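You operate a simulated robot arm through the tools that you are given. There is no shell and no other tool. Be economical: measure what you need, move in short steps, check, and stop when the job is done.

Carry out the task below with a simulated robot arm. There is one attempt and no reset: what you move stays moved.

TASK
Put the short section from the top of the laminating bench on top of the taped carton on the top of the laminating bench.

Only the result counts: the job must be done as asked and must still hold three seconds after the hand-in. Knocking over, shifting, dropping, spilling or breaking anything else fails it.

THE ROBOT
A 7-joint arm with a two-finger parallel gripper, fixed in place. Base frame: the origin is at the foot of the arm, x ahead of it, y to its left, z up; the work surface is at about z = 0. Readings come in cm, rad, newtons and seconds.
With the tool pointing down near the work surface it reaches from about 24 to 62 cm from the base axis. Its first joint turns from -1.152 to 1.152 rad. Payload 2.6 kg.
Tool frame: the origin (TCP) lies between the finger pads and is the grasp point; the fingertips stand 3 cm ahead of it; z points along the fingers, y is the line along which they close. Largest opening 9.4 cm; finger width 2.8, thickness 1; the body of the gripper, 5 by 9.6 cm, starts 5.5 cm behind the TCP.
Orientation is told as [roll, pitch, yaw] about the base's x, y, z axes, in that order, counted from this pose: with the fingers straight down and closing along the base's y, the tool's x points along the base's -x, its y along +y and its z along -z.

THE INTERFACE
- The arm moves only by the tool jog_arm. Its argument "deltas" is a list of rows, each a list of 7 numbers: the shift along the tool's x, y, z in cm, then the turn, a rotation vector about the tool's x, y, z in rad, then the gripper command, from -1 (fully open) to 1 (shut), values between in proportion. In form: [[x, y, z, wx, wy, wz, hand], ...]. A call has 1 to 20 rows; each row is the pose to reach, as a shift and turn from the pose commanded when the call began, along the tool's axes at that moment. A row lasts 0.2 s, in which the tool goes at most 5 cm and 0.15 rad; a call with a longer step from one row to the next is refused whole, and so is a gripper value outside its range. A pose out of reach is approached as far as the arm can. The call stops where the force on the tool passes 40 N (or 10 N more than at its start, if that is more) or the arm is blocked; 0.2 s more then pass. The fingers move at their own pace (about 7.2 cm/s each) and stop on an object; they squeeze with about 29 N. The grip force told is the motor's: it shows also when the fingers shut on nothing. Time passes only in rows, and 0.2 s behind the last, so rows that repeat a pose let the fingers close. The reply holds the time, the measured pose of the TCP, the force on the tool along the base axes, the opening and the grip force, in the units named above and with some noise.
- Cameras (640 x 400 px; columns grow to the right, rows downward): "scene" is fixed at [1.74, 42.48, 55.31]; the picture's right is [-0.89, -0.45, 0.00], its down [-0.30, 0.60, -0.74] and it looks along [0.33, -0.66, -0.67] (base axes); focal length 214 px, centre (320, 200). "wrist" rides on the gripper at [-3.7, 0, -5.8] in the tool frame; the picture's right is [0.00, -1.00, 0.00], its down [0.97, 0.00, -0.24] and it looks along [0.24, 0.00, 0.97] (tool axes); focal length 218 px, centre (320, 200). There is no depth. A picture from a camera that has moved, and an enlarged one, comes with that camera's place and axes in the base frame and with its lens.
- camera(camera): a new picture of that camera. It takes no simulated time.
- enlarge(camera, box): a new picture of the part [left, top, right, bottom] of that camera's present view, enlarged. It takes no simulated time.
- close_job(): hands the job in; it is judged then, once.

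Go step by step. Nothing tells you positions but the pictures and the camera data: compare them with the known pose of the tool, close in by small moves and look again before you grip or let go. The budget is 90 turns and 36 pictures, counting those below and the enlarged ones. Unless the task says otherwise, let go and move clear before handing in, and close with one line.

The tools are called as name(argument=value, ...) on one line, values as JSON. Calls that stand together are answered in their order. jog_arm: Moves the arm, as the interface text tells. Its arguments: {"type":"object","properties":{"deltas":{"type":"array"}},"required":["deltas"]} The other tools are called the same way: camera (camera) takes a picture; enlarge (camera, box) takes an enlarged picture of a part of a camera's view; close_job () hands the job in.

At the start:

```text
time_s: 0.0
position: [34.85, 9.91, 38.72]
tcp_rot: [-0.001, -0.001, -0.001]
contact_force: [0.6, -0.4, 0.8]
opening: 9.39
finger_force: 0.0
```

scene: 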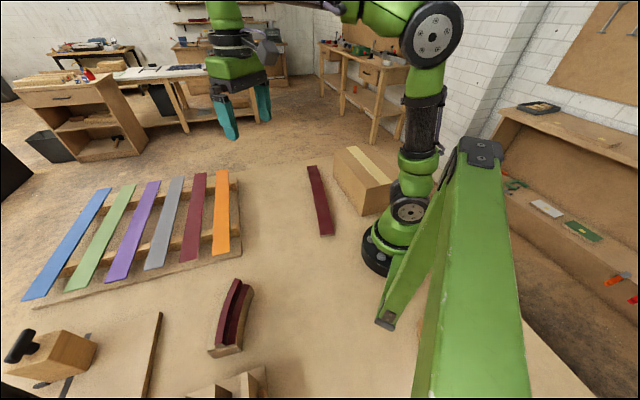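
wrist: 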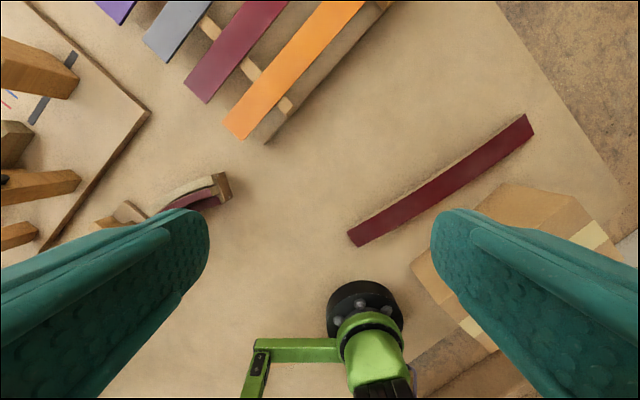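

I see a maroon strip lying alone, a carton with tape, a curved form with pieces, and slats on a pallet. I'll enlarge to identify the "short section".

enlarge(camera="scene", box=[160, 250, 320, 400])

enlarge(camera="scene", box=[280, 120, 440, 260])

enlarge(camera="wrist", box=[0, 20, 260, 260])

```text
2.67 times, centred on (240, 325) of scene
camera zoom: at [1.74, 42.48, 55.31], right [-0.89, -0.45, 0.0], down [-0.3, 0.6, -0.74], along [0.33, -0.66, -0.67], focal length 572 px, centre (533, -133)
```

zoom: 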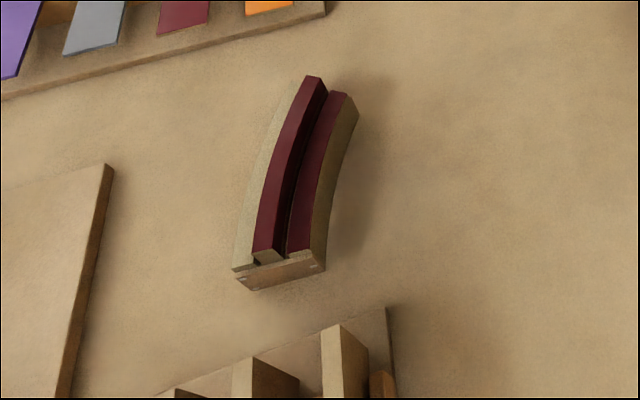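

```text
2.86 times, centred on (360, 190) of scene
camera zoom: at [1.74, 42.48, 55.31], right [-0.89, -0.45, 0.0], down [-0.3, 0.6, -0.74], along [0.33, -0.66, -0.67], focal length 613 px, centre (206, 229)
```

zoom: 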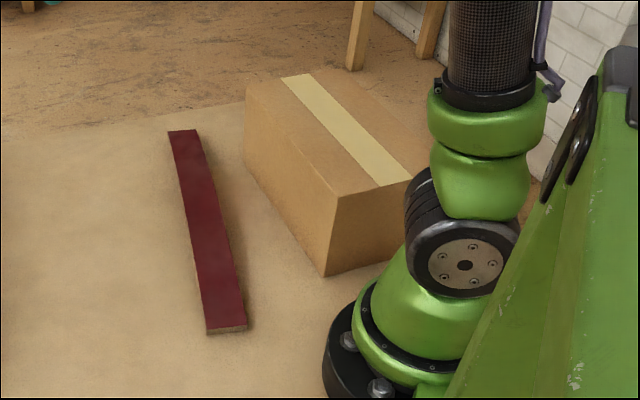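

```text
1.67 times, centred on (130, 140) of wrist
camera zoom: at [38.42, 9.99, 44.43], right [0.0, -1.0, 0.0], down [-0.97, 0.0, 0.24], along [-0.24, 0.0, -0.97], focal length 364 px, centre (637, 300)
```

zoom: 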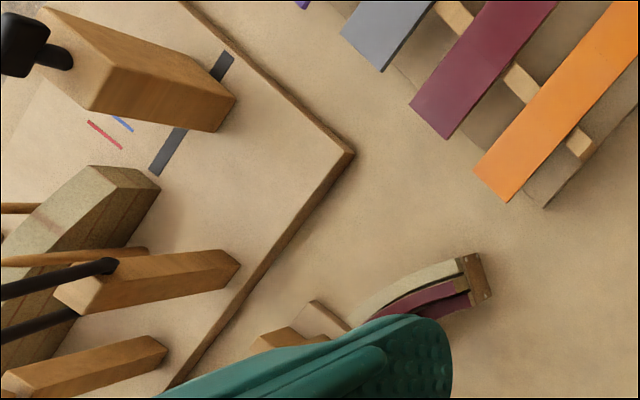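

The curved piece near (28, 35) seems the likely "short section"; I'll look at it from above before deciding.

jog_arm(deltas=[[0, 4, 0.5, 0, 0, 0, -1], [0, 8, 1, 0, 0, 0, -1], [0, 12, 2, 0, 0, 0, -1], [0, 16, 3, 0, 0, 0, -1], [0, 20, 4, 0, 0, 0, -1], [1, 24, 5, 0, 0, 0, -1], [1, 25, 6, 0, 0, 0, -1], [1, 25, 6, 0, 0, 0, -1]])

camera(camera="wrist")

```text
time_s: 1.8
position: [33.62, 35.02, 32.62]
tcp_rot: [-0.001, 0.0, -0.001]
contact_force: [0.2, -0.3, -0.5]
opening: 9.4
finger_force: 0.1
```

```text
30 pictures are left
camera wrist: at [37.34, 35.12, 38.44], right [0.0, -1.0, 0.0], down [-0.97, 0.0, 0.24], along [-0.24, 0.0, -0.97], focal length 218 px, centre (320, 200)
```

wrist: 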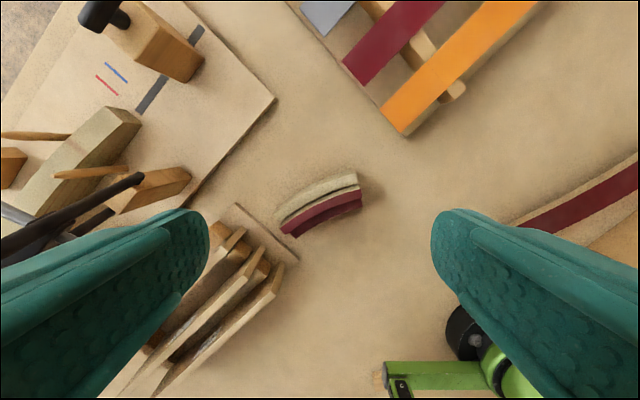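

enlarge(camera="wrist", box=[240, 150, 400, 250])

enlarge(camera="wrist", box=[0, 0, 320, 200])

```text
4.00 times, centred on (320, 200) of wrist
camera zoom: at [37.34, 35.12, 38.44], right [0.0, -1.0, 0.0], down [-0.97, 0.0, 0.24], along [-0.24, 0.0, -0.97], focal length 873 px, centre (320, 200)
```

zoom: 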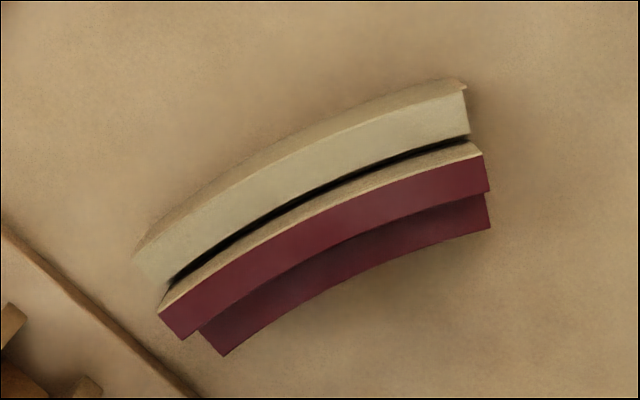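

```text
2.00 times, centred on (160, 100) of wrist
camera zoom: at [37.34, 35.12, 38.44], right [0.0, -1.0, 0.0], down [-0.97, 0.0, 0.24], along [-0.24, 0.0, -0.97], focal length 436 px, centre (640, 400)
```

zoom: 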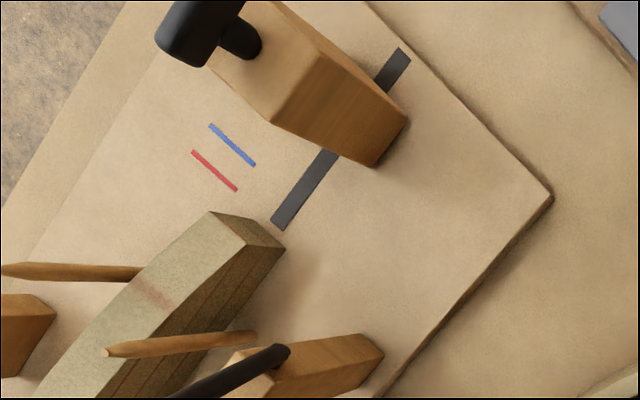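

The curved piece has layered parts with a gap; I need a closer view. I'll go lower above it.

jog_arm(deltas=[[1, 0, 4, 0, 0, 0, -1], [2, 0, 8, 0, 0, 0, -1], [3, 0, 12, 0, 0, 0, -1], [3, 0, 14, 0, 0, 0, -1], [3, 0, 14, 0, 0, 0, -1]])

camera(camera="wrist")

camera(camera="scene")

```text
time_s: 3.0
position: [30.81, 34.95, 18.47]
tcp_rot: [0.001, 0.0, -0.001]
contact_force: [0.1, -0.2, 0.7]
opening: 9.41
finger_force: 0.1
```

```text
27 pictures are left
camera wrist: at [34.39, 35.05, 24.3], right [0.0, -1.0, 0.0], down [-0.97, 0.0, 0.24], along [-0.24, 0.0, -0.97], focal length 218 px, centre (320, 200)
```

wrist: 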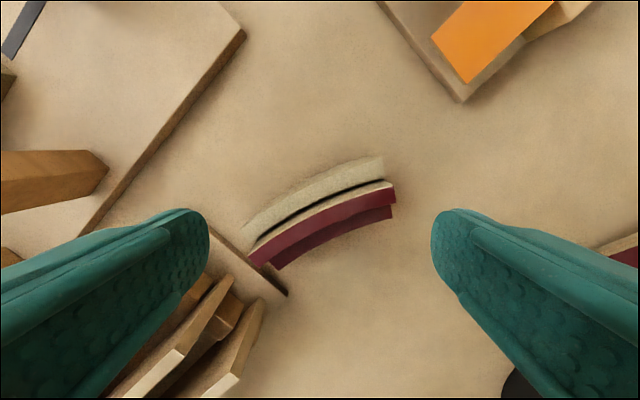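

```text
26 pictures are left
```

scene: 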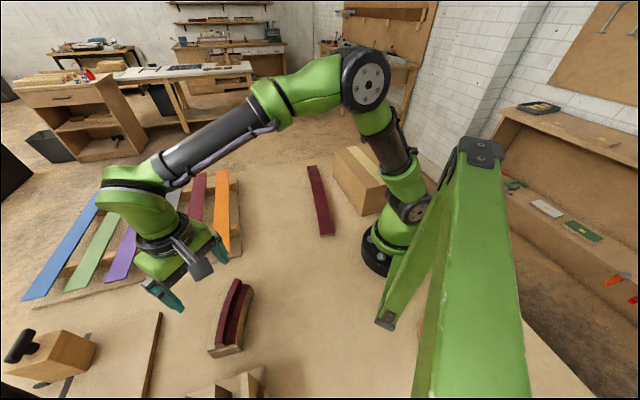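

I'll enlarge both views of the piece to work out its shape by triangulation.

enlarge(camera="wrist", box=[220, 140, 420, 280])

enlarge(camera="scene", box=[195, 270, 265, 365])

```text
2.86 times, centred on (320, 210) of wrist
camera zoom: at [34.39, 35.05, 24.3], right [0.0, -1.0, 0.0], down [-0.97, 0.0, 0.24], along [-0.24, 0.0, -0.97], focal length 624 px, centre (320, 171)
```

zoom: 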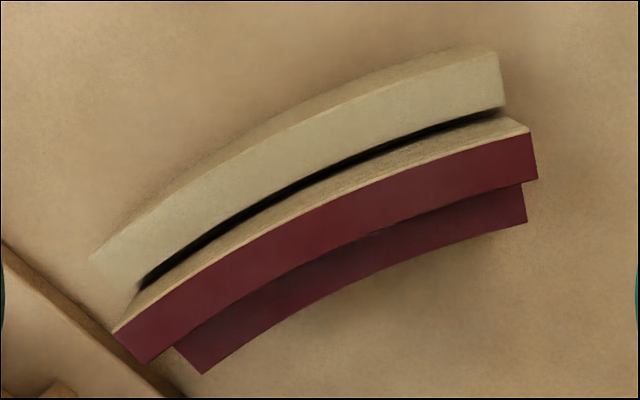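

```text
4.21 times, centred on (230, 318) of scene
camera zoom: at [1.74, 42.48, 55.31], right [-0.89, -0.45, 0.0], down [-0.3, 0.6, -0.74], along [0.33, -0.66, -0.67], focal length 903 px, centre (699, -295)
```

zoom: 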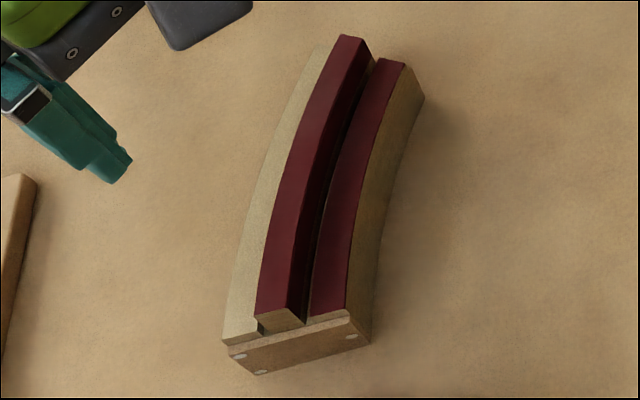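

The curved object reads as a slotted cradle (rails at z≈5, about 5 cm wide) holding a curved maroon bar about 14 cm long, with its top at z≈7. That bar is the short section. The carton top is at about z≈12.6, centred near (18.5, -24). I'll move over the bar and turn so the fingers close across it.

jog_arm(deltas=[[0.5, 0, 0, 0, 0, 0.14, -1], [1, 0, 0, 0, 0, 0.28, -1], [1.5, 0.1, 0, 0, 0, 0.42, -1], [2.1, 0.15, 0, 0, 0, 0.56, -1], [2.1, 0.15, 0, 0, 0, 0.7, -1], [2.1, 0.15, 0, 0, 0, 0.84, -1], [2.1, 0.15, 0, 0, 0, 0.98, -1], [2.1, 0.15, 0, 0, 0, 1.11, -1], [2.1, 0.15, 0, 0, 0, 1.11, -1]])

camera(camera="wrist")

```text
time_s: 5.0
position: [28.61, 35.1, 18.66]
tcp_rot: [-0.001, -0.001, -1.111]
contact_force: [-0.3, 0.5, 0.2]
opening: 9.39
finger_force: 0.0
```

```text
23 pictures are left
camera wrist: at [30.25, 31.87, 24.45], right [-0.9, -0.44, 0.0], down [-0.43, 0.87, 0.24], along [-0.11, 0.22, -0.97], focal length 218 px, centre (320, 200)
```

wrist: 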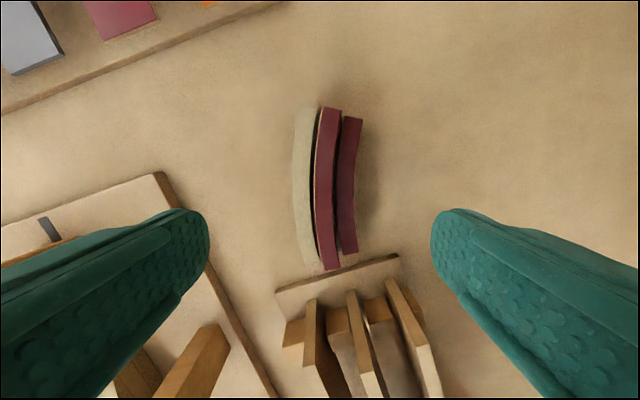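

The bar is nearly centred and aligned; I'll enlarge to fine-tune.

enlarge(camera="wrist", box=[220, 90, 420, 290])

```text
2.00 times, centred on (320, 190) of wrist
camera zoom: at [30.25, 31.87, 24.45], right [-0.9, -0.44, 0.0], down [-0.43, 0.87, 0.24], along [-0.11, 0.22, -0.97], focal length 436 px, centre (320, 220)
```

zoom: 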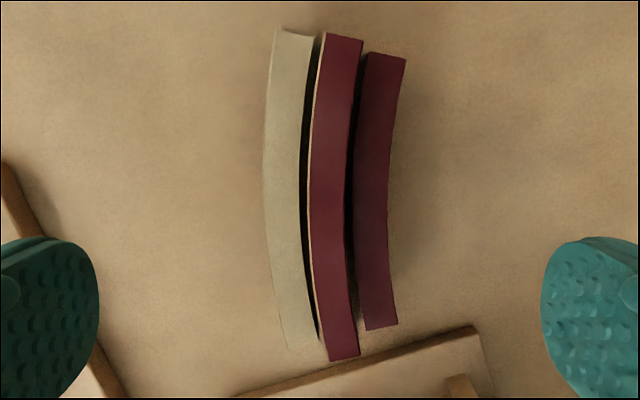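

The bar is 1.65 cm wide and 0.4 cm to the right of the tool axis. I'll shift, partly close, and go down to just above rail height.

jog_arm(deltas=[[0, -0.4, 2, 0, 0, 0, -0.5], [0, -0.4, 4, 0, 0, 0, 0], [0, -0.4, 6, 0, 0, 0, 0.05], [0, -0.4, 8, 0, 0, 0, 0.05], [0, -0.4, 9.2, 0, 0, 0, 0.05], [0, -0.4, 9.2, 0, 0, 0, 0.05]])

camera(camera="wrist")

enlarge(camera="scene", box=[160, 230, 300, 370])

```text
time_s: 6.4
position: [28.37, 34.89, 9.31]
tcp_rot: [0.001, -0.001, -1.109]
contact_force: [0.2, 0.5, -1.1]
opening: 4.47
finger_force: 0.0
```

```text
21 pictures are left
camera wrist: at [30.02, 31.65, 15.08], right [-0.9, -0.44, 0.0], down [-0.43, 0.87, 0.24], along [-0.11, 0.21, -0.97], focal length 218 px, centre (320, 200)
```

wrist: 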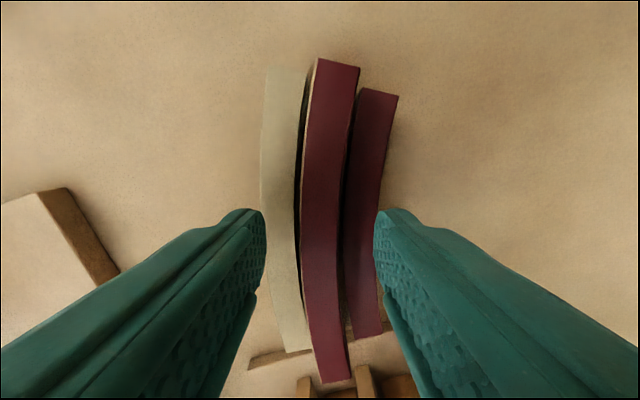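

```text
2.86 times, centred on (230, 300) of scene
camera zoom: at [1.74, 42.48, 55.31], right [-0.89, -0.45, 0.0], down [-0.3, 0.6, -0.74], along [0.33, -0.66, -0.67], focal length 613 px, centre (577, -86)
```

zoom: 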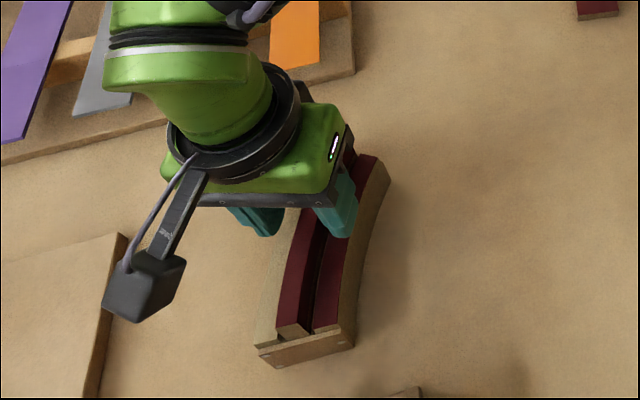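

The fingers straddle the bar well. I'll shift 0.15 more and lower another 0.8 cm, watching the force.

jog_arm(deltas=[[0, -0.15, 0.3, 0, 0, 0, 0.05], [0, -0.15, 0.6, 0, 0, 0, 0.05], [0, -0.15, 0.8, 0, 0, 0, 0.05], [0, -0.15, 0.8, 0, 0, 0, 0.05]])

enlarge(camera="wrist", box=[220, 130, 420, 330])

```text
time_s: 7.4
position: [28.02, 34.82, 8.57]
tcp_rot: [0.001, 0.0, -1.109]
contact_force: [0.8, 0.7, 0.6]
opening: 4.47
finger_force: 0.1
```

```text
2.00 times, centred on (320, 230) of wrist
camera zoom: at [29.78, 31.6, 14.37], right [-0.9, -0.44, 0.0], down [-0.43, 0.87, 0.24], along [-0.11, 0.22, -0.97], focal length 436 px, centre (320, 140)
```

zoom: 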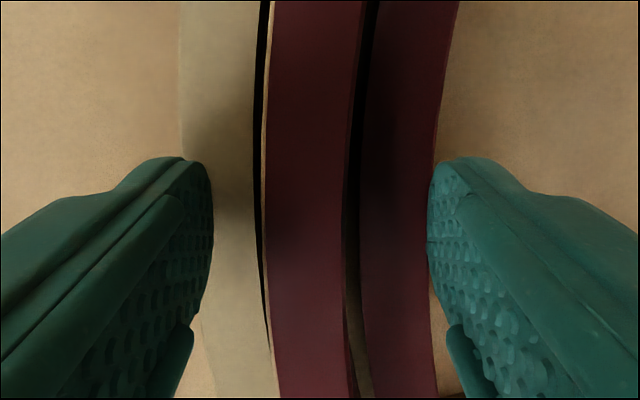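

The bar is centred within about 1 mm. I'll correct that and close the fingers.

jog_arm(deltas=[[0, 0.1, 0, 0, 0, 0, 0.05], [0, 0.1, 0, 0, 0, 0, 0.4], [0, 0.1, 0, 0, 0, 0, 0.6], [0, 0.1, 0, 0, 0, 0, 1], [0, 0.1, 0, 0, 0, 0, 1], [0, 0.1, 0, 0, 0, 0, 1]])

camera(camera="wrist")

```text
time_s: 8.8
position: [28.17, 34.87, 8.63]
tcp_rot: [0.001, 0.0, -1.109]
contact_force: [0.2, 1.3, 0.1]
opening: 1.62
finger_force: 29.3
```

```text
18 pictures are left
camera wrist: at [29.85, 31.66, 14.37], right [-0.9, -0.44, 0.0], down [-0.43, 0.87, 0.24], along [-0.11, 0.22, -0.97], focal length 218 px, centre (320, 200)
```

wrist: 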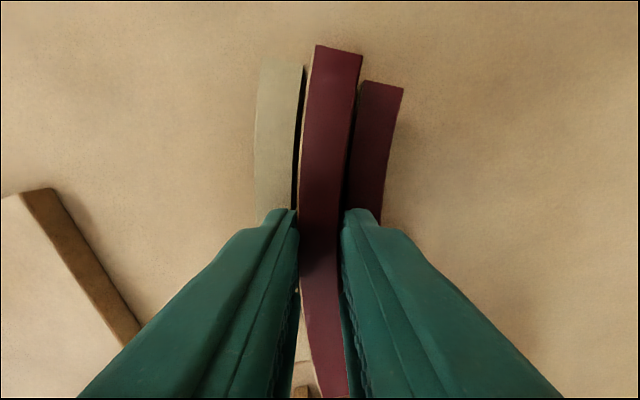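

The bar is gripped at 1.62 cm. I'll lift slowly and straight up a little, then check what comes along.

jog_arm(deltas=[[0, 0, -0.3, 0, 0, 0, 1], [0, 0, -0.7, 0, 0, 0, 1], [0, 0, -1.2, 0, 0, 0, 1], [0, 0, -1.8, 0, 0, 0, 1], [0, 0, -2.4, 0, 0, 0, 1], [0, 0, -3, 0, 0, 0, 1], [0, 0, -3, 0, 0, 0, 1]])

enlarge(camera="scene", box=[160, 230, 300, 370])

camera(camera="wrist")

```text
time_s: 10.4
position: [28.18, 34.86, 11.62]
tcp_rot: [0.0, 0.0, -1.111]
contact_force: [0.2, 0.1, -2.7]
opening: 1.62
finger_force: 28.8
```

```text
2.86 times, centred on (230, 300) of scene
camera zoom: at [1.74, 42.48, 55.31], right [-0.89, -0.45, 0.0], down [-0.3, 0.6, -0.74], along [0.33, -0.66, -0.67], focal length 613 px, centre (577, -86)
```

zoom: 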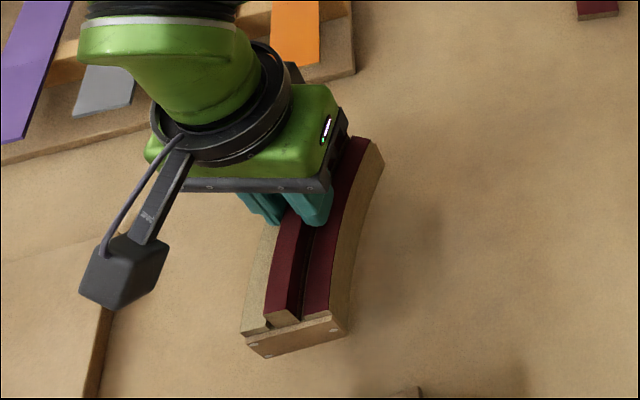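

```text
16 pictures are left
camera wrist: at [29.84, 31.65, 17.38], right [-0.9, -0.44, 0.0], down [-0.43, 0.87, 0.24], along [-0.11, 0.22, -0.97], focal length 218 px, centre (320, 200)
```

wrist: 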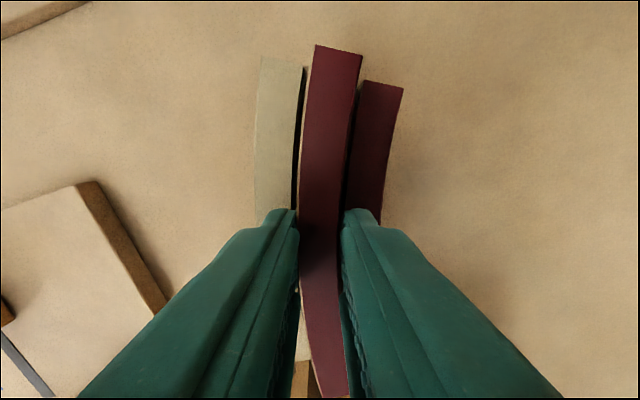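

The whole curved piece lifts as one rigid body (about 0.27 kg), so it is all the short section. I'll raise it high, then swing out around towards the carton.

jog_arm(deltas=[[0, 0, -2, 0, 0, 0, 1], [0, 0, -5, 0, 0, 0, 1], [0, 0, -8, 0, 0, 0, 1], [0, 0, -11, 0, 0, 0, 1], [0, 0, -14, 0, 0, 0, 1], [0, 0, -16, 0, 0, 0, 1], [0, 0, -17, 0, 0, 0, 1], [-2.31, 0.18, -17, 0, 0, 0, 1], [-5.8, 0.44, -17, 0, 0, 0, 1], [-9.2, 0.7, -17, 0, 0, 0, 1], [-12.7, 0.97, -17, 0, 0, 0, 1], [-16.1, 1.23, -17, 0, 0, 0, 1], [-19.6, 1.5, -17, 0, 0, 0, 1], [-23.06, 1.76, -17, 0, 0, 0, 1], [-23.06, 1.76, -17, 0, 0, 0, 1]])

```text
time_s: 13.6
position: [40.01, 15.03, 28.73]
tcp_rot: [-0.001, 0.001, -1.11]
contact_force: [0.4, 0.1, -1.8]
opening: 1.63
finger_force: 29.4
```

The grip is steady. Continuing to above the carton, with a small yaw to line up with its long axis.

jog_arm(deltas=[[-1.7, -0.85, 0, 0, 0, 0, 1], [-5.2, -2.55, 0, 0, 0, 0, 1], [-8.6, -4.25, 0, 0, 0, 0, 1], [-12.1, -5.98, 0, 0, 0, 0, 1], [-15.5, -7.7, 0, 0, 0, 0, 1], [-19, -9.4, 0, 0, 0, 0, 1], [-22.4, -11.1, 0, 0, 0, 0, 1], [-24.19, -11.96, 0, 0, 0, 0, 1], [-24.5, -14, 0, 0, 0, -0.04, 1], [-25.04, -17.5, 0, 0, 0, -0.09, 1], [-25.6, -21, 0, 0, 0, -0.14, 1], [-26.1, -24.5, 0, 0, 0, -0.19, 1], [-26.65, -28, 0, 0, 0, -0.24, 1], [-27.2, -31.5, 0, 0, 0, -0.29, 1], [-27.6, -34.5, 0, 0, 0, -0.32, 1], [-27.88, -36.09, 0, 0, 0, -0.335, 1], [-27.88, -36.09, 0, 0, 0, -0.335, 1]])

camera(camera="wrist")

camera(camera="scene")

```text
time_s: 17.2
position: [20.1, -25.98, 28.51]
tcp_rot: [0.001, 0.002, -0.774]
contact_force: [0.5, -0.4, -2.0]
opening: 1.64
finger_force: 28.8
```

```text
15 pictures are left
camera wrist: at [22.81, -28.42, 34.32], right [-0.7, -0.71, 0.0], down [-0.69, 0.68, 0.24], along [-0.17, 0.17, -0.97], focal length 218 px, centre (320, 200)
```

wrist: 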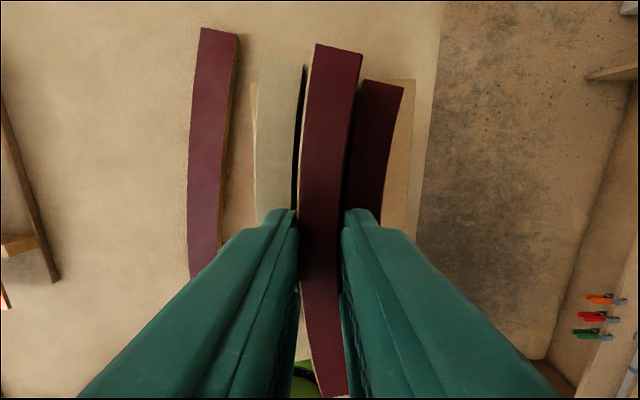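

```text
14 pictures are left
```

scene: 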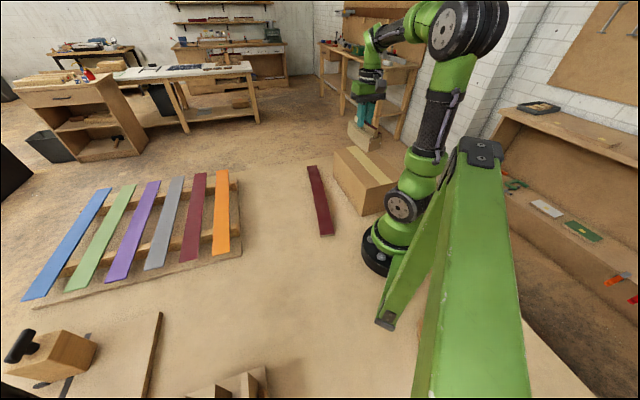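

The section hangs over the carton, roughly aligned. I'll enlarge both views to get the carton's edges.

enlarge(camera="wrist", box=[180, 20, 480, 240])

enlarge(camera="scene", box=[310, 90, 430, 230])

```text
1.82 times, centred on (330, 130) of wrist
camera zoom: at [22.81, -28.42, 34.32], right [-0.7, -0.71, 0.0], down [-0.69, 0.68, 0.24], along [-0.17, 0.17, -0.97], focal length 397 px, centre (302, 327)
```

zoom: 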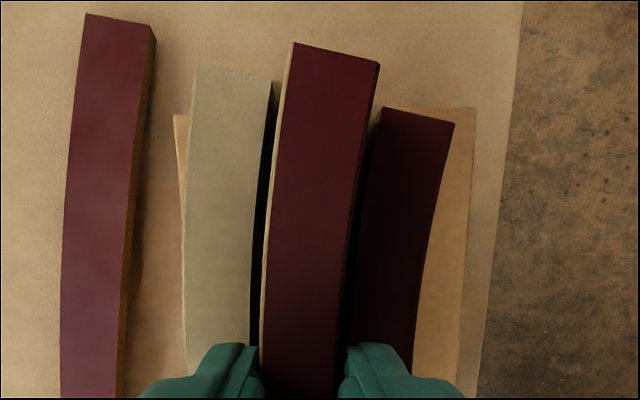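

```text
2.86 times, centred on (370, 160) of scene
camera zoom: at [1.74, 42.48, 55.31], right [-0.89, -0.45, 0.0], down [-0.3, 0.6, -0.74], along [0.33, -0.66, -0.67], focal length 613 px, centre (177, 314)
```

zoom: 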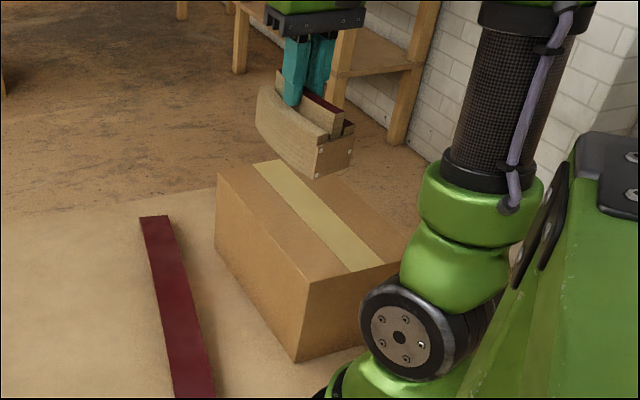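

The carton top is about 15 × 26 cm, z≈12.5, with its centre near (16.7, -24.8). I'll shift over it and lower until the section is about 1 cm above.

jog_arm(deltas=[[0.5, -0.5, 0, 0, 0, 0, 1], [1, -1, 0, 0, 0, 0, 1], [1.5, -1.4, 0, 0, 0, 0, 1], [1.5, -1.4, 1, 0, 0, 0, 1], [1.5, -1.4, 2.5, 0, 0, 0, 1], [1.5, -1.4, 4, 0, 0, 0, 1], [1.5, -1.4, 5.3, 0, 0, 0, 1], [1.5, -1.4, 6.2, 0, 0, 0, 1], [1.5, -1.4, 6.2, 0, 0, 0, 1]])

enlarge(camera="scene", box=[310, 90, 430, 230])

enlarge(camera="wrist", box=[180, 20, 480, 240])

```text
time_s: 19.2
position: [18.13, -26.07, 22.39]
tcp_rot: [0.0, -0.001, -0.778]
contact_force: [0.2, 1.0, -2.8]
opening: 1.64
finger_force: 28.6
```

```text
2.86 times, centred on (370, 160) of scene
camera zoom: at [1.74, 42.48, 55.31], right [-0.89, -0.45, 0.0], down [-0.3, 0.6, -0.74], along [0.33, -0.66, -0.67], focal length 613 px, centre (177, 314)
```

zoom: 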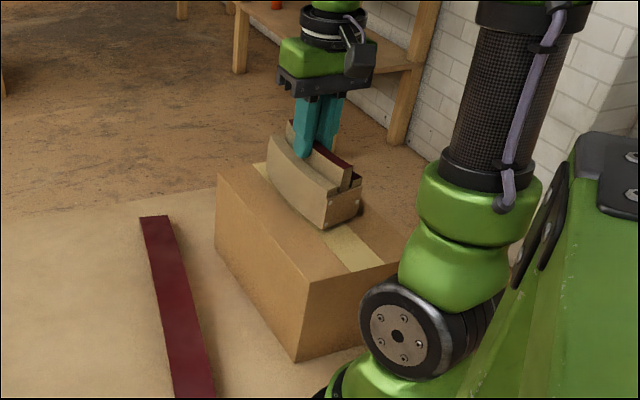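

```text
1.82 times, centred on (330, 130) of wrist
camera zoom: at [20.74, -28.54, 28.2], right [-0.7, -0.71, 0.0], down [-0.69, 0.68, 0.24], along [-0.17, 0.17, -0.97], focal length 397 px, centre (302, 327)
```

zoom: 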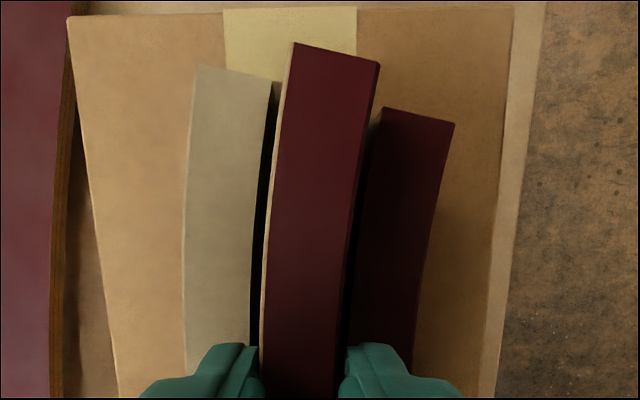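

The section is nicely over the tape and centred. I'll lower gently and watch for contact force.

jog_arm(deltas=[[0, 0, 0.3, 0, 0, 0, 1], [0, 0, 0.6, 0, 0, 0, 1], [0, 0, 0.8, 0, 0, 0, 1], [0, 0, 0.8, 0, 0, 0, 1]])

```text
time_s: 20.2
position: [18.08, -26.05, 21.63]
tcp_rot: [0.001, 0.0, -0.776]
contact_force: [-0.8, -0.1, -2.1]
opening: 1.61
finger_force: 28.7
```

jog_arm(deltas=[[0, 0, 0.15, 0, 0, 0, 1], [0, 0, 0.3, 0, 0, 0, 1], [0, 0, 0.3, 0, 0, 0, 1]])

```text
time_s: 21.0
position: [18.14, -26.19, 21.43]
tcp_rot: [-0.001, -0.003, -0.777]
contact_force: [-5.0, 6.1, 28.7]
opening: 1.66
finger_force: 29.2
```

Contact made (about 29 N). I'll back off slightly to relieve the load, then check.

jog_arm(deltas=[[0, 0, -0.1, 0, 0, 0, 1], [0, 0, -0.17, 0, 0, 0, 1], [0, 0, -0.17, 0, 0, 0, 1]])

enlarge(camera="scene", box=[310, 90, 430, 230])

```text
time_s: 21.8
position: [18.12, -26.03, 21.48]
tcp_rot: [-0.002, 0.002, -0.775]
contact_force: [2.3, -1.9, 2.9]
opening: 1.62
finger_force: 29.2
```

```text
2.86 times, centred on (370, 160) of scene
camera zoom: at [1.74, 42.48, 55.31], right [-0.89, -0.45, 0.0], down [-0.3, 0.6, -0.74], along [0.33, -0.66, -0.67], focal length 613 px, centre (177, 314)
```

zoom: 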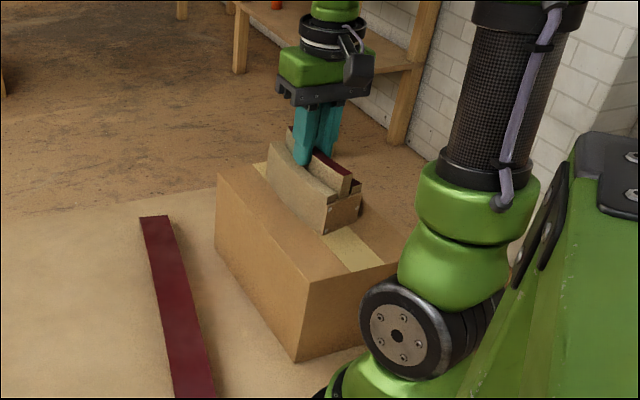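

The section rests on the carton, which has not moved. I'll open the fingers and rise straight up.

jog_arm(deltas=[[0, 0, 0, 0, 0, 0, 0.5], [0, 0, 0, 0, 0, 0, 0.3], [0, 0, 0, 0, 0, 0, 0.1], [0, 0, -0.5, 0, 0, 0, 0.1], [0, 0, -1.5, 0, 0, 0, 0.1], [0, 0, -3.5, 0, 0, 0, 0.1], [0, 0, -6.5, 0, 0, 0, 0.1], [0, 0, -10, 0, 0, 0, 0.1], [0, 0, -10, 0, 0, 0, 0.1]])

camera(camera="wrist")

camera(camera="scene")

```text
time_s: 23.8
position: [18.04, -25.83, 31.7]
tcp_rot: [0.001, 0.003, -0.774]
contact_force: [1.0, 0.5, 0.4]
opening: 4.24
finger_force: 0.1
```

```text
8 pictures are left
camera wrist: at [20.69, -28.33, 37.48], right [-0.7, -0.71, 0.0], down [-0.69, 0.68, 0.24], along [-0.17, 0.17, -0.97], focal length 218 px, centre (320, 200)
```

wrist: 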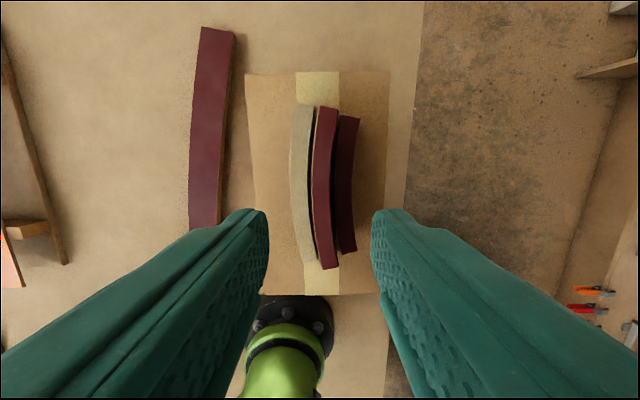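

```text
7 pictures are left
```

scene: 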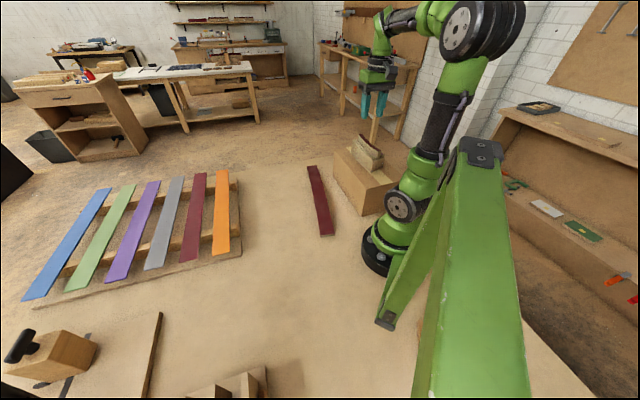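

The section lies stable and centred on the carton, nothing else has shifted, and the gripper is clear. Handing in.

close_job()

```text
The job is handed in.
```

The job is handed in: the short section now rests centred on top of the taped carton. I took it to be the curved maroon-and-tan piece on the bench, which lifted as one part. The last pictures show nothing else moved and the gripper clear.
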